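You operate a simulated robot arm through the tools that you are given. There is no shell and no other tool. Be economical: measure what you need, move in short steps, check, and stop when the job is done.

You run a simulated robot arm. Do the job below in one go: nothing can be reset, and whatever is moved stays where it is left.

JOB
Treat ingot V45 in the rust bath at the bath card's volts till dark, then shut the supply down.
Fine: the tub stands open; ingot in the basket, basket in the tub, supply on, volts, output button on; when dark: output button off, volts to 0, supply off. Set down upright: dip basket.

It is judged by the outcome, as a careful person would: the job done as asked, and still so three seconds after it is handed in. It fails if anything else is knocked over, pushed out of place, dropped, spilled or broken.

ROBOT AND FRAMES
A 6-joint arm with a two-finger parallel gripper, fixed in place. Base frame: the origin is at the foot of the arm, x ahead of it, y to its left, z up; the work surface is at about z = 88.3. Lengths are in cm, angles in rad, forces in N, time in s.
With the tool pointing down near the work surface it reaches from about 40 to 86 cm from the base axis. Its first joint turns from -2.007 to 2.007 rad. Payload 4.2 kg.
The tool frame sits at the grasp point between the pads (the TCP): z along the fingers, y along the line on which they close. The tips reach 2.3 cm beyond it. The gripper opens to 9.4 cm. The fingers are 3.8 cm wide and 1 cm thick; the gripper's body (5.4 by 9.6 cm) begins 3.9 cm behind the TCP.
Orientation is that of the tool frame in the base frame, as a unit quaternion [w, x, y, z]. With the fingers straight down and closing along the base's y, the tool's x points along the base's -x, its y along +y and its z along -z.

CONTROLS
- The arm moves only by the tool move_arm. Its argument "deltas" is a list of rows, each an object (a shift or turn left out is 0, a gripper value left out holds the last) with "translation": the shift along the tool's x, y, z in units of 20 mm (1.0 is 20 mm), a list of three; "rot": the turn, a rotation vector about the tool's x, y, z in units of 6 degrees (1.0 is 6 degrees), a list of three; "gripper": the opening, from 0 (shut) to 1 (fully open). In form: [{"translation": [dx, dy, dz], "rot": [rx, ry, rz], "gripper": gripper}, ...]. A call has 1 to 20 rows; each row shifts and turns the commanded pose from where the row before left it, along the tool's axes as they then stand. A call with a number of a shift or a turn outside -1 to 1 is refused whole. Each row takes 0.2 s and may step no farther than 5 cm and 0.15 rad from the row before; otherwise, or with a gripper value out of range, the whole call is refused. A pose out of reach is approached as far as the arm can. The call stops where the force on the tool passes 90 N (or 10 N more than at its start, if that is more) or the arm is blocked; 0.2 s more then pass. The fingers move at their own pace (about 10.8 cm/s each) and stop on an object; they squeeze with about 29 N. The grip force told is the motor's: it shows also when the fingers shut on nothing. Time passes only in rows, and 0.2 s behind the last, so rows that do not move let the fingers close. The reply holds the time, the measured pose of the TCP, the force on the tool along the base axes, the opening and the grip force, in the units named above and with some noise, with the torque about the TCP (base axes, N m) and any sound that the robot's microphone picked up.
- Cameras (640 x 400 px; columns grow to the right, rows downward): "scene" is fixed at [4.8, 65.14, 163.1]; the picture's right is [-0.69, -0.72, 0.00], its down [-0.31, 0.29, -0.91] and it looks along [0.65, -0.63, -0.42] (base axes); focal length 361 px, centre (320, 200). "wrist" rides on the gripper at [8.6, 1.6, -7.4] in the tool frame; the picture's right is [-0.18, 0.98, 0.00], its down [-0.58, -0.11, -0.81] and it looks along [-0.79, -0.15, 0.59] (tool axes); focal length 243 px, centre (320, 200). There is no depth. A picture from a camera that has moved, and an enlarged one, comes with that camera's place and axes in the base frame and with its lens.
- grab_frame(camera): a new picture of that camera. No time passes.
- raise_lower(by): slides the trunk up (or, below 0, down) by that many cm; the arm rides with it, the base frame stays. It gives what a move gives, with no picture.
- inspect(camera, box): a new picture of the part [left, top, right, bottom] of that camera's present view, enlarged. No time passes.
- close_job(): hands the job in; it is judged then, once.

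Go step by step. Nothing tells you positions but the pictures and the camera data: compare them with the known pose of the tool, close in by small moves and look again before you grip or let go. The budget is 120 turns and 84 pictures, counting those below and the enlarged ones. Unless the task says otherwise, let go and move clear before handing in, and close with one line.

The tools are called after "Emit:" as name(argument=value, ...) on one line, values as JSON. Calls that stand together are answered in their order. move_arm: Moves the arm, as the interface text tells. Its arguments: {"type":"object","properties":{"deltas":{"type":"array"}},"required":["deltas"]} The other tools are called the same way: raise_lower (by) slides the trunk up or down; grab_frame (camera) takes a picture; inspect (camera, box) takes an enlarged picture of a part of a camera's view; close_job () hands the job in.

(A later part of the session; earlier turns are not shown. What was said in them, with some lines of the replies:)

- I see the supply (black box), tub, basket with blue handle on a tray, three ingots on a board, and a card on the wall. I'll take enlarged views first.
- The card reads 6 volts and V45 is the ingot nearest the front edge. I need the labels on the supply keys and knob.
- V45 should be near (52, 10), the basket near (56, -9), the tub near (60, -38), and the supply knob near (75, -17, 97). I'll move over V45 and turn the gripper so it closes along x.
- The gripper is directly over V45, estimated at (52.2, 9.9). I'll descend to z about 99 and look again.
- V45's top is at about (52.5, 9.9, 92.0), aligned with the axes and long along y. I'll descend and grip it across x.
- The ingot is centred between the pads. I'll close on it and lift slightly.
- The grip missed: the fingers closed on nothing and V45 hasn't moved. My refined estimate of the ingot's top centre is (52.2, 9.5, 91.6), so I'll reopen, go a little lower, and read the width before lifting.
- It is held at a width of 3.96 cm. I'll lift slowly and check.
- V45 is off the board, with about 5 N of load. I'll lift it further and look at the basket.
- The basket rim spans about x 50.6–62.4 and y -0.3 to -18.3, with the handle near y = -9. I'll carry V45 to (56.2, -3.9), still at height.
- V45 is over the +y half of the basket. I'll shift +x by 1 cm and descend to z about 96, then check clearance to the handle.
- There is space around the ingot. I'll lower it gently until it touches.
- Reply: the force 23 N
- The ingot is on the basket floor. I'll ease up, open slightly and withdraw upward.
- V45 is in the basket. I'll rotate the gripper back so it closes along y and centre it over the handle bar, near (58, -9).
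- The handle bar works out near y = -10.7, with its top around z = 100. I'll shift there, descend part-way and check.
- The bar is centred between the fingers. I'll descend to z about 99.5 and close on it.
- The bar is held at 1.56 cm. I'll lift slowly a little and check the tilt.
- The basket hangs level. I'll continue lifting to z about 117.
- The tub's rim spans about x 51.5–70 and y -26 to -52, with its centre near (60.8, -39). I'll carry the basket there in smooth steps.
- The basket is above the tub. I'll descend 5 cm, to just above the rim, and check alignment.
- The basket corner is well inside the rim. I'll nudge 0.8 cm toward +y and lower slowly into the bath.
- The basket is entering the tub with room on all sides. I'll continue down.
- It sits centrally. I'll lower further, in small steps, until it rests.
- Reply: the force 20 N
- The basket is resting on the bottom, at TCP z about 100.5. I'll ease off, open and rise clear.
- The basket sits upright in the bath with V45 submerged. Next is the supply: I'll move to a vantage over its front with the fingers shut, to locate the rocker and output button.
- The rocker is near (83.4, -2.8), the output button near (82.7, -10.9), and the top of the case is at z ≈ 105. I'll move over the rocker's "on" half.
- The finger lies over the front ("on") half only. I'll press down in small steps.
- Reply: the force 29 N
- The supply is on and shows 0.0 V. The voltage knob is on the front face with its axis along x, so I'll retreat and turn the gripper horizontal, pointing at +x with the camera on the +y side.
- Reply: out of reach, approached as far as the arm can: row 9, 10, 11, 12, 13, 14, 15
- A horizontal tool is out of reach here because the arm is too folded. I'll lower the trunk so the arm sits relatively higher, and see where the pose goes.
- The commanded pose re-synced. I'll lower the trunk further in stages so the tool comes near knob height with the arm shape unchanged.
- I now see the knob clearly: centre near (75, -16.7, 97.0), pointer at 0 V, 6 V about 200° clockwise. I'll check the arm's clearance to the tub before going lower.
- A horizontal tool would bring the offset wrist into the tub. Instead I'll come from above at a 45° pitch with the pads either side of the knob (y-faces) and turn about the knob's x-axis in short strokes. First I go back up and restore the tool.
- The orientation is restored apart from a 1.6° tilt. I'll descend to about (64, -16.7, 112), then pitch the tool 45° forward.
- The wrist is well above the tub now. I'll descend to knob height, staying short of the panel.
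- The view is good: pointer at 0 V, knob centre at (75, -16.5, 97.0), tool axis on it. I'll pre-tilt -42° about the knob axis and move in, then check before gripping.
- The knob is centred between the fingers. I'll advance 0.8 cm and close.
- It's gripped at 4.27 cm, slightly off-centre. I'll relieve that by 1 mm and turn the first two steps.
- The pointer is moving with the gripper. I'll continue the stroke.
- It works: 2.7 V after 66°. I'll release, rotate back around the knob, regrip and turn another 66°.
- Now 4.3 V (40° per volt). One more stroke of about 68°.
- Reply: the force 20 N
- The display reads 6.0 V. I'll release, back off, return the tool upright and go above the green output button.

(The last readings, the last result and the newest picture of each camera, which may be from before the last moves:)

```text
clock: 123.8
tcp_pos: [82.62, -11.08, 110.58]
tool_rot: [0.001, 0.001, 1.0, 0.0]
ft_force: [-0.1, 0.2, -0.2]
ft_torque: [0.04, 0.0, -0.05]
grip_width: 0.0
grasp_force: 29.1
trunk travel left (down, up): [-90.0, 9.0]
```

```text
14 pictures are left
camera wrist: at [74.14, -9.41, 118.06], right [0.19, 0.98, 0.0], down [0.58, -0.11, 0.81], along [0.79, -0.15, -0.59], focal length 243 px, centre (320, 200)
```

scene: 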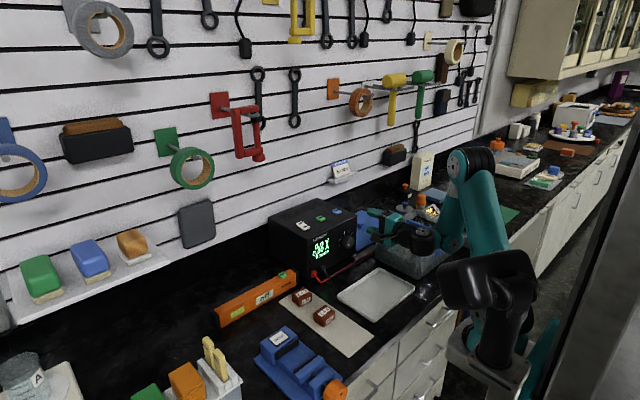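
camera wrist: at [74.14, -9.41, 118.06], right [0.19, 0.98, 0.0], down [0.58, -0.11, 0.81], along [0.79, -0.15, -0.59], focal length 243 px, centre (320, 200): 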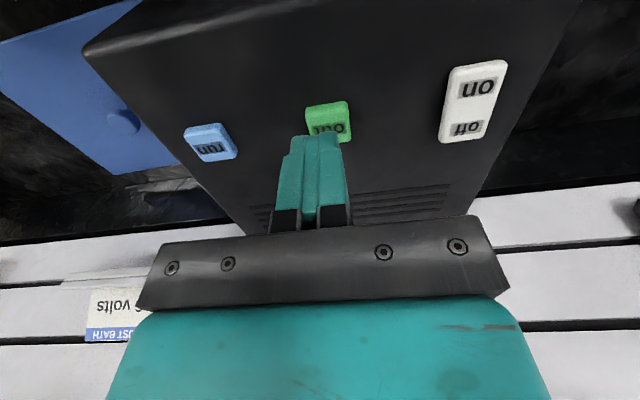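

The finger is over "out". I'll press it.

Emit:
move_arm(deltas=[{"translation": [0, 0.15, 0.5]}, {"translation": [0, 0, 0.4]}, {"translation": [0, 0, 0.2]}, {"translation": [0, 0, 0.1]}, {}])

Emit:
inspect(camera="scene", box=[270, 180, 470, 290])

```text
clock: 125.0
tcp_pos: [82.73, -10.63, 108.3]
tool_rot: [0.001, 0.001, 1.0, 0.001]
ft_force: [-0.2, -1.0, 0.6]
ft_torque: [0.03, -0.02, -0.02]
grip_width: 0.02
grasp_force: 29.1
trunk travel left (down, up): [-90.0, 9.0]
```

```text
3.20 times, centred on (370, 235) of scene
camera zoom: at [4.8, 65.14, 163.1], right [-0.69, -0.72, 0.0], down [-0.31, 0.29, -0.91], along [0.65, -0.63, -0.42], focal length 1156 px, centre (160, 88)
```

zoom: 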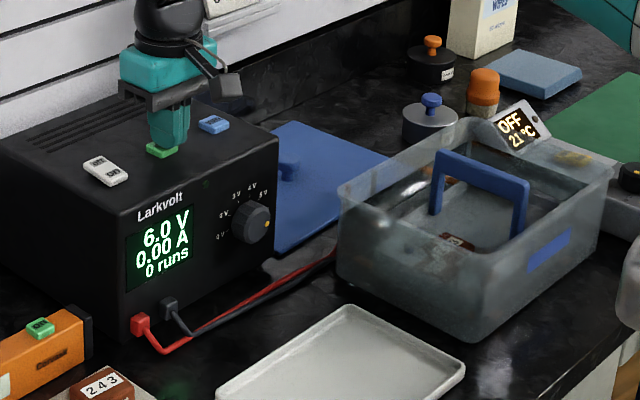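

Not in contact yet. I'll press a little further, watching force.

Emit:
move_arm(deltas=[{"translation": [0, 0, 0.1]}, {}])

Emit:
move_arm(deltas=[{"translation": [0, 0, 0.1]}, {}])

```text
clock: 125.6
tcp_pos: [82.73, -10.78, 108.09]
tool_rot: [0.0, 0.002, 1.0, 0.0]
ft_force: [-0.3, 0.3, 0.1]
ft_torque: [-0.01, 0.02, -0.01]
grip_width: 0.0
grasp_force: 29.2
trunk travel left (down, up): [-90.0, 9.0]
```

```text
clock: 126.2
tcp_pos: [82.71, -10.61, 107.83]
tool_rot: [0.0, 0.002, 1.0, 0.0]
ft_force: [-0.3, 0.1, 1.5]
ft_torque: [0.04, 0.01, -0.01]
grip_width: 0.02
grasp_force: 29.1
trunk travel left (down, up): [-90.0, 9.0]
heard: click
```

I heard a click. I'll lift off and check the display.

Emit:
move_arm(deltas=[{"translation": [0, 0, -0.3]}, {"translation": [0, 0, -0.8]}, {}])

Emit:
inspect(camera="scene", box=[270, 180, 470, 290])

```text
clock: 127.0
tcp_pos: [82.73, -10.75, 110.12]
tool_rot: [0.001, 0.002, 1.0, 0.001]
ft_force: [0.0, 0.4, 0.0]
ft_torque: [-0.01, -0.01, 0.02]
grip_width: 0.0
grasp_force: 29.2
trunk travel left (down, up): [-90.0, 9.0]
```

```text
3.20 times, centred on (370, 235) of scene
camera zoom: at [4.8, 65.14, 163.1], right [-0.69, -0.72, 0.0], down [-0.31, 0.29, -0.91], along [0.65, -0.63, -0.42], focal length 1156 px, centre (160, 88)
```

zoom: 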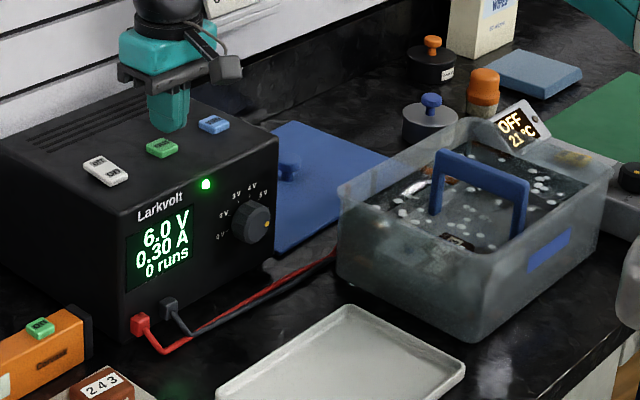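

The output is on (0.30 A, green lamp, bubbles). I'll wait briefly and inspect the ingot.

Emit:
move_arm(deltas=[{}, {}, {}, {}, {}, {}, {}, {}, {}, {}])

Emit:
inspect(camera="scene", box=[310, 220, 450, 280])

```text
clock: 129.2
tcp_pos: [82.73, -10.7, 110.18]
tool_rot: [0.001, 0.002, 1.0, 0.0]
ft_force: [-0.2, 0.3, -0.1]
ft_torque: [0.02, 0.0, -0.02]
grip_width: 0.0
grasp_force: 28.4
trunk travel left (down, up): [-90.0, 9.0]
```

```text
4.57 times, centred on (380, 250) of scene
camera zoom: at [4.8, 65.14, 163.1], right [-0.69, -0.72, 0.0], down [-0.31, 0.29, -0.91], along [0.65, -0.63, -0.42], focal length 1652 px, centre (46, -29)
```

zoom: 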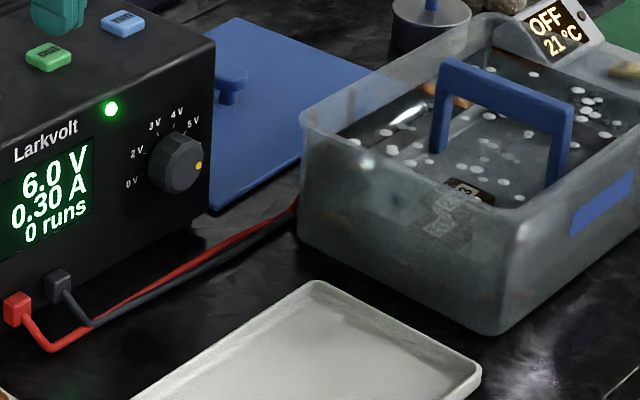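

Emit:
move_arm(deltas=[{}, {}, {}, {}, {}, {}, {}, {}, {}, {}, {}, {}, {}, {}, {}, {}])

Emit:
inspect(camera="scene", box=[392, 250, 432, 275])

```text
clock: 132.6
tcp_pos: [82.72, -10.72, 110.11]
tool_rot: [0.001, 0.002, 1.0, 0.0]
ft_force: [-0.5, -0.5, -0.5]
ft_torque: [-0.06, 0.06, 0.01]
grip_width: 0.0
grasp_force: 28.6
trunk travel left (down, up): [-90.0, 9.0]
```

```text
16.00 times, centred on (412, 262) of scene
camera zoom: at [4.8, 65.14, 163.1], right [-0.69, -0.72, 0.0], down [-0.31, 0.29, -0.91], along [0.65, -0.63, -0.42], focal length 5781 px, centre (-1152, -800)
```

zoom: 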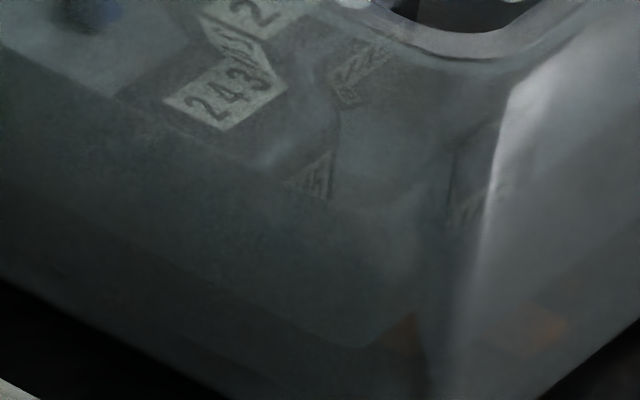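

Emit:
inspect(camera="scene", box=[390, 236, 438, 266])

```text
13.33 times, centred on (414, 251) of scene
camera zoom: at [4.8, 65.14, 163.1], right [-0.69, -0.72, 0.0], down [-0.31, 0.29, -0.91], along [0.65, -0.63, -0.42], focal length 4818 px, centre (-933, -480)
```

zoom: 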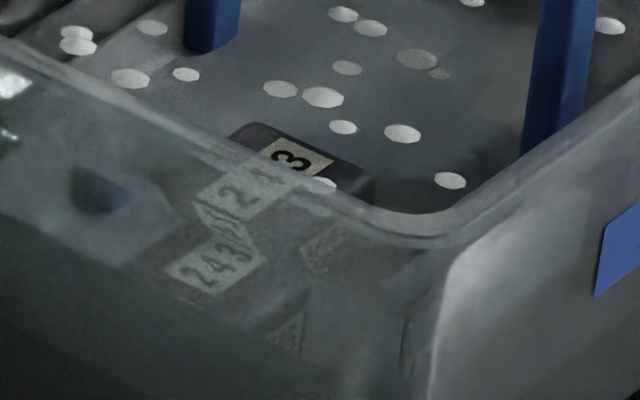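

The ingot is now dark all over. I'll press the output button again to switch it off.

Emit:
move_arm(deltas=[{"translation": [0, 0, 0.5]}, {"translation": [0, 0, 0.3]}, {"translation": [0, 0, 0.15]}, {"translation": [0, 0, 0.1]}, {"translation": [0, 0, 0.1]}, {}])

```text
clock: 134.0
tcp_pos: [82.75, -10.64, 107.78]
tool_rot: [0.001, 0.002, 1.0, 0.0]
ft_force: [0.3, -1.7, 1.9]
ft_torque: [-0.01, 0.01, 0.01]
grip_width: 0.0
grasp_force: 28.9
trunk travel left (down, up): [-90.0, 9.0]
heard: click
```

Click heard. I'll lift and confirm the output is off.

Emit:
move_arm(deltas=[{"translation": [0, 0, -0.5]}, {"translation": [0, 0, -1]}, {"translation": [0, 0, -1]}, {"translation": [0, 0, -1]}, {"translation": [0, 0, -1.0]}])

Emit:
inspect(camera="scene", box=[290, 190, 450, 280])

```text
clock: 135.2
tcp_pos: [82.76, -10.61, 116.97]
tool_rot: [0.0, 0.002, 1.0, 0.0]
ft_force: [-0.3, 0.2, 0.1]
ft_torque: [0.01, 0.01, -0.02]
grip_width: 0.01
grasp_force: 28.7
trunk travel left (down, up): [-90.0, 9.0]
```

```text
4.00 times, centred on (370, 235) of scene
camera zoom: at [4.8, 65.14, 163.1], right [-0.69, -0.72, 0.0], down [-0.31, 0.29, -0.91], along [0.65, -0.63, -0.42], focal length 1445 px, centre (120, 60)
```

zoom: 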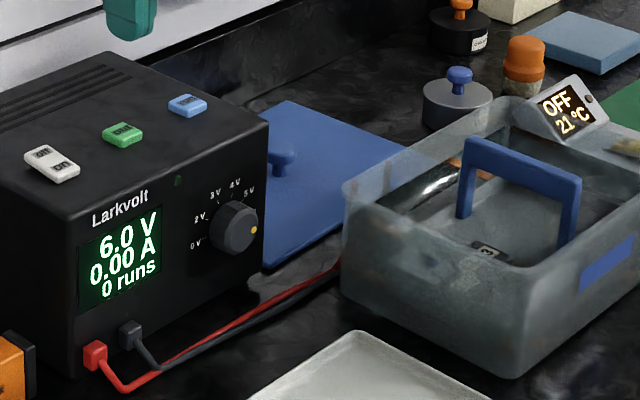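

The output is off at 0.00 A with the lamp out. Now I'll turn the knob back to 0, retracing the same approach to it.

Emit:
move_arm(deltas=[{"translation": [0.94, -0.33, 0]}, {"translation": [0.94, -0.33, 0]}, {"translation": [0.94, -0.33, 0]}, {"translation": [0.94, -0.33, 0]}, {"translation": [0.94, -0.33, 0]}, {"translation": [0.94, -0.33, 0]}, {"translation": [0.94, -0.33, 0]}, {"translation": [0.94, -0.33, 0]}, {"translation": [0.94, -0.33, 0]}, {"rot": [0, -1, 0], "gripper": 0.6}, {"rot": [0, -1, 0]}, {"rot": [0, -1, 0]}, {"rot": [0, -1, 0]}, {"rot": [0, -1, 0]}, {"rot": [0, -1, 0]}, {"rot": [0, -1, 0]}, {"rot": [0, -0.5, 0]}, {}])

Emit:
move_arm(deltas=[{"translation": [0.9, 0, 0.9]}, {"translation": [0.9, 0, 0.9]}, {"translation": [0.9, 0, 0.9]}, {"translation": [0.9, 0, 0.9]}, {"translation": [0.9, 0, 0.9]}, {"translation": [0.9, 0, 0.9]}, {"translation": [0.9, 0, 0.9]}, {"translation": [0.8, 0, 0.8]}, {"rot": [-0.707, 0, 0.707]}, {"rot": [-0.707, 0, 0.707]}, {"rot": [-0.707, 0, 0.707]}, {"rot": [-0.707, 0, 0.707]}, {"rot": [-0.554, 0, 0.554]}, {}])

```text
clock: 139.0
tcp_pos: [65.95, -16.57, 116.81]
tool_rot: [0.384, 0.001, 0.923, -0.001]
ft_force: [-0.9, 0.5, -1.3]
ft_torque: [0.0, 0.0, -0.01]
grip_width: 5.62
grasp_force: 0.0
trunk travel left (down, up): [-90.0, 9.0]
```

```text
clock: 142.0
tcp_pos: [65.97, -16.59, 96.63]
tool_rot: [0.372, 0.097, 0.895, 0.228]
ft_force: [-0.4, 0.2, 0.0]
ft_torque: [0.01, 0.0, 0.0]
grip_width: 5.65
grasp_force: 0.0
trunk travel left (down, up): [-90.0, 9.0]
```

I'll make a small height correction, then move forward onto the knob and grip.

Emit:
move_arm(deltas=[{"translation": [-0.115, 0.089, -0.115]}, {"translation": [-0.6, 0, 0.6]}, {"translation": [-0.6, 0, 0.6]}, {"translation": [-0.6, 0, 0.6]}, {"translation": [-0.6, 0, 0.6]}, {"translation": [-0.38, 0, 0.38]}, {}, {"gripper": 0}, {}, {}])

```text
clock: 144.2
tcp_pos: [73.82, -16.52, 97.09]
tool_rot: [0.372, 0.096, 0.895, 0.228]
ft_force: [2.2, 0.7, -0.8]
ft_torque: [0.01, -0.25, 0.43]
grip_width: 4.34
grasp_force: 44.8
trunk travel left (down, up): [-90.0, 9.0]
```

Gripped and centred. I'll turn counter-clockwise 70°, release and return, then repeat.

Emit:
move_arm(deltas=[{"rot": [0.707, 0, -0.707]}, {"rot": [0.707, 0, -0.707]}, {"rot": [0.707, 0, -0.707]}, {"rot": [0.707, 0, -0.707]}, {"rot": [0.707, 0, -0.707]}, {"rot": [0.707, 0, -0.707]}, {"rot": [0.707, 0, -0.707]}, {"rot": [0.707, 0, -0.707]}, {"rot": [0.707, 0, -0.707]}, {"rot": [0.707, 0, -0.707]}, {"rot": [0.707, 0, -0.707]}, {}])

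Emit:
move_arm(deltas=[{"gripper": 0.6}, {}, {"rot": [-0.707, 0, 0.707]}, {"rot": [-0.707, 0, 0.707]}, {"rot": [-0.707, 0, 0.707]}, {"rot": [-0.707, 0, 0.707]}, {"rot": [-0.707, 0, 0.707]}, {"rot": [-0.707, 0, 0.707]}, {"rot": [-0.707, 0, 0.707]}, {"rot": [-0.707, 0, 0.707]}, {"rot": [-0.707, 0, 0.707]}, {"rot": [-0.707, 0, 0.707]}, {"rot": [-0.707, 0, 0.707]}, {"gripper": 0}, {}, {}])

Emit:
move_arm(deltas=[{"rot": [0.707, 0, -0.707]}, {"rot": [0.707, 0, -0.707]}, {"rot": [0.707, 0, -0.707]}, {"rot": [0.707, 0, -0.707]}, {"rot": [0.707, 0, -0.707]}, {"rot": [0.707, 0, -0.707]}, {"rot": [0.707, 0, -0.707]}, {"rot": [0.707, 0, -0.707]}, {"rot": [0.707, 0, -0.707]}, {"rot": [0.707, 0, -0.707]}, {"rot": [0.707, 0, -0.707]}, {}])

Emit:
inspect(camera="scene", box=[290, 190, 450, 280])

```text
clock: 146.8
tcp_pos: [73.73, -16.43, 97.2]
tool_rot: [0.365, -0.122, 0.874, -0.297]
ft_force: [5.0, 19.8, 12.2]
ft_torque: [0.02, -0.68, 0.83]
grip_width: 4.33
grasp_force: 45.1
trunk travel left (down, up): [-90.0, 9.0]
```

```text
clock: 150.2
tcp_pos: [73.62, -16.62, 97.16]
tool_rot: [0.372, 0.096, 0.895, 0.229]
ft_force: [-3.4, 0.8, 0.0]
ft_torque: [0.0, -0.31, 0.15]
grip_width: 4.29
grasp_force: 45.2
trunk travel left (down, up): [-90.0, 9.0]
```

```text
clock: 152.8
tcp_pos: [73.63, -16.3, 97.15]
tool_rot: [0.364, -0.121, 0.875, -0.296]
ft_force: [-3.7, 15.9, 7.9]
ft_torque: [0.0, -0.58, 0.93]
grip_width: 4.26
grasp_force: 45.2
trunk travel left (down, up): [-90.0, 9.0]
```

```text
4.00 times, centred on (370, 235) of scene
camera zoom: at [4.8, 65.14, 163.1], right [-0.69, -0.72, 0.0], down [-0.31, 0.29, -0.91], along [0.65, -0.63, -0.42], focal length 1445 px, centre (120, 60)
```

zoom: 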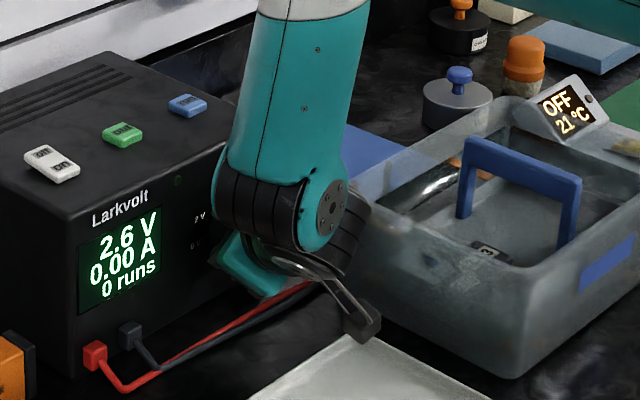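

Now 2.6 V; 64–66° remain. One last stroke.

Emit:
move_arm(deltas=[{"gripper": 0.6}, {}, {"rot": [-0.707, 0, 0.707]}, {"rot": [-0.707, 0, 0.707]}, {"rot": [-0.707, 0, 0.707]}, {"rot": [-0.707, 0, 0.707]}, {"rot": [-0.707, 0, 0.707]}, {"rot": [-0.707, 0, 0.707]}, {"rot": [-0.707, 0, 0.707]}, {"rot": [-0.707, 0, 0.707]}, {"rot": [-0.707, 0, 0.707]}, {"rot": [-0.707, 0, 0.707]}, {"rot": [-0.707, 0, 0.707]}, {"gripper": 0}, {}, {}])

Emit:
move_arm(deltas=[{"rot": [0.707, 0, -0.707]}, {"rot": [0.707, 0, -0.707]}, {"rot": [0.707, 0, -0.707]}, {"rot": [0.707, 0, -0.707]}, {"rot": [0.707, 0, -0.707]}, {"rot": [0.707, 0, -0.707]}, {"rot": [0.707, 0, -0.707]}, {"rot": [0.707, 0, -0.707]}, {"rot": [0.707, 0, -0.707]}, {"rot": [0.707, 0, -0.707]}, {"rot": [0.6, 0, -0.6]}, {}])

Emit:
inspect(camera="scene", box=[290, 190, 450, 280])

```text
clock: 156.2
tcp_pos: [73.66, -16.65, 97.09]
tool_rot: [0.371, 0.097, 0.895, 0.228]
ft_force: [-2.5, 0.5, 1.0]
ft_torque: [-0.04, -0.41, 0.48]
grip_width: 4.36
grasp_force: 44.8
trunk travel left (down, up): [-90.0, 9.0]
```

```text
clock: 158.8
tcp_pos: [73.64, -16.48, 97.16]
tool_rot: [0.365, -0.117, 0.877, -0.289]
ft_force: [-5.9, 10.5, 11.5]
ft_torque: [0.84, -0.31, 0.41]
grip_width: 4.38
grasp_force: 45.6
trunk travel left (down, up): [-90.0, 9.0]
```

```text
4.00 times, centred on (370, 235) of scene
camera zoom: at [4.8, 65.14, 163.1], right [-0.69, -0.72, 0.0], down [-0.31, 0.29, -0.91], along [0.65, -0.63, -0.42], focal length 1445 px, centre (120, 60)
```

zoom: 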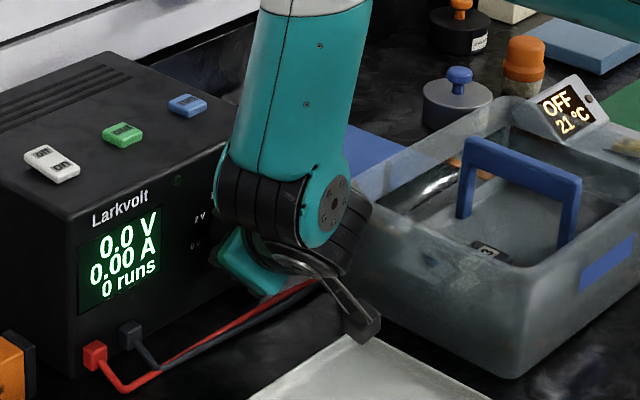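

0.0 V, and the knob is at its stop. I'll release, back off, and return upright, then go to the rocker's "off" half.

Emit:
move_arm(deltas=[{"gripper": 0.6}, {}, {"translation": [0.6, 0, -0.6]}, {"translation": [0.6, 0, -0.6]}, {"translation": [0.6, 0, -0.6]}, {"translation": [0.6, 0, -0.6]}, {"translation": [0.4, 0, -0.4]}, {"rot": [-0.707, 0, 0.707]}, {"rot": [-0.707, 0, 0.707]}, {"rot": [-0.707, 0, 0.707]}, {"rot": [-0.707, 0, 0.707]}, {"rot": [-0.707, 0, 0.707]}, {"rot": [-0.757, 0, 0.757]}, {}])

Emit:
move_arm(deltas=[{"translation": [-0.9, 0, -0.9], "gripper": 0}, {"translation": [-0.9, 0, -0.9]}, {"translation": [-0.9, 0, -0.9]}, {"translation": [-0.9, 0, -0.9]}, {"translation": [-0.9, 0, -0.9]}, {"translation": [-0.9, 0, -0.9]}, {"translation": [-0.9, 0, -0.9]}, {"translation": [-0.9, 0, -0.9]}, {"rot": [0, 1, 0]}, {"rot": [0, 1, 0]}, {"rot": [0, 1, 0]}, {"rot": [0, 1, 0]}, {"rot": [0, 1, 0]}, {"rot": [0, 1, 0]}, {"rot": [0, 1, 0]}, {"rot": [0, 0.5, 0]}, {}])

```text
clock: 161.8
tcp_pos: [65.9, -16.58, 97.08]
tool_rot: [0.383, 0.001, 0.924, -0.001]
ft_force: [0.2, -0.2, -0.6]
ft_torque: [0.02, -0.01, 0.03]
grip_width: 5.64
grasp_force: 0.0
trunk travel left (down, up): [-90.0, 9.0]
```

```text
clock: 165.4
tcp_pos: [65.71, -16.58, 117.5]
tool_rot: [0.0, 0.002, 1.0, -0.001]
ft_force: [-0.1, -0.2, -0.4]
ft_torque: [0.02, -0.04, 0.01]
grip_width: 0.01
grasp_force: 29.1
trunk travel left (down, up): [-90.0, 9.0]
```

Emit:
move_arm(deltas=[{"translation": [-0.886, 0.627, 0]}, {"translation": [-0.886, 0.627, 0]}, {"translation": [-0.886, 0.627, 0]}, {"translation": [-0.886, 0.627, 0]}, {"translation": [-0.886, 0.627, 0]}, {"translation": [-0.886, 0.627, 0]}, {"translation": [-0.886, 0.627, 0]}, {"translation": [-0.886, 0.627, 0]}, {"translation": [-0.886, 0.627, 0]}, {"translation": [-0.886, 0.627, 0]}, {"translation": [-0.886, 0.627, 0]}, {"translation": [0, 0, 0.9]}, {"translation": [0, 0, 0.9]}, {"translation": [0, 0, 0.9]}, {"translation": [0, 0, 0.7]}, {}])

Emit:
grab_frame(camera="wrist")

```text
clock: 168.8
tcp_pos: [85.22, -2.77, 110.75]
tool_rot: [0.001, 0.002, 1.0, 0.0]
ft_force: [0.1, -0.6, -0.2]
ft_torque: [-0.01, -0.01, 0.0]
grip_width: 0.02
grasp_force: 29.3
trunk travel left (down, up): [-90.0, 9.0]
```

```text
5 pictures are left
camera wrist: at [76.7, -1.36, 118.22], right [0.19, 0.98, 0.0], down [0.58, -0.11, 0.81], along [0.79, -0.15, -0.59], focal length 243 px, centre (320, 200)
```

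wrist: 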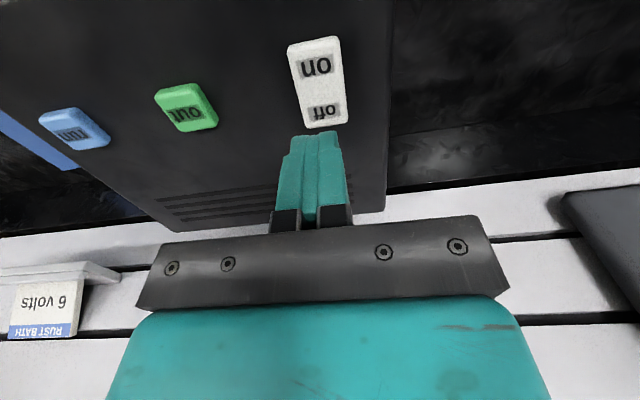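

The finger is over the rear ("off") half. I'll press.

Emit:
move_arm(deltas=[{"translation": [0, 0.1, 0.5]}, {"translation": [0, 0, 0.4]}, {"translation": [0, 0, 0.2]}, {"translation": [0, 0, 0.1]}, {}])

Emit:
move_arm(deltas=[{"translation": [0, 0, 0.08]}, {}])

```text
clock: 170.0
tcp_pos: [85.31, -2.6, 108.32]
tool_rot: [0.001, 0.002, 1.0, 0.0]
ft_force: [1.4, -0.4, 4.3]
ft_torque: [0.01, 0.04, -0.04]
grip_width: 0.0
grasp_force: 28.8
trunk travel left (down, up): [-90.0, 9.0]
```

```text
clock: 170.6
tcp_pos: [85.23, -2.75, 108.43]
tool_rot: [0.003, 0.001, 1.0, 0.0]
ft_force: [-4.0, -1.8, 19.1]
ft_torque: [-0.06, 0.43, 0.1]
grip_width: 0.04
grasp_force: 28.8
trunk travel left (down, up): [-90.0, 9.0]
```

Emit:
move_arm(deltas=[{"translation": [0, 0, -0.5]}, {"translation": [0, 0, -1]}, {"translation": [0, 0, -1]}, {"translation": [0, 0, -1]}, {"translation": [0, 0, -1]}, {}])

Emit:
inspect(camera="scene", box=[270, 190, 470, 310])

```text
clock: 172.0
tcp_pos: [85.24, -2.62, 117.14]
tool_rot: [0.0, 0.002, 1.0, 0.001]
ft_force: [-0.1, 0.9, 0.6]
ft_torque: [0.01, 0.0, -0.03]
grip_width: 0.0
grasp_force: 28.8
trunk travel left (down, up): [-90.0, 9.0]
```

```text
3.20 times, centred on (370, 250) of scene
camera zoom: at [4.8, 65.14, 163.1], right [-0.69, -0.72, 0.0], down [-0.31, 0.29, -0.91], along [0.65, -0.63, -0.42], focal length 1156 px, centre (160, 40)
```

zoom: 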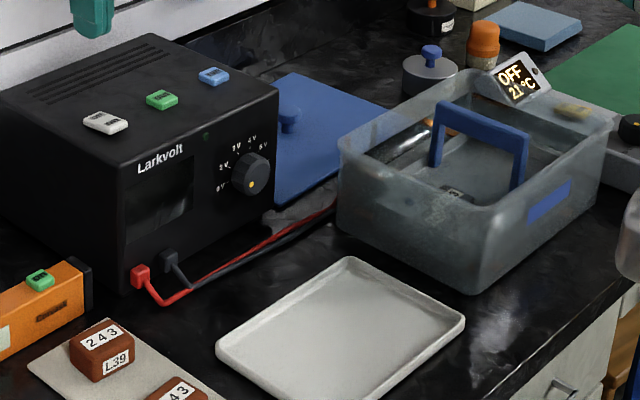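

The supply display is dark, the knob is at 0 V, the basket stands upright in the tub with the dark ingot in it, and the arm is clear. I'm handing the job in.

Emit:
close_job()

```text
The job is handed in.
```

Ingot V45 was treated at 6.0 V until it went dark, then the output was switched off, the volts turned to 0 and the supply switched off; the basket stands upright in the tub with V45 in it.
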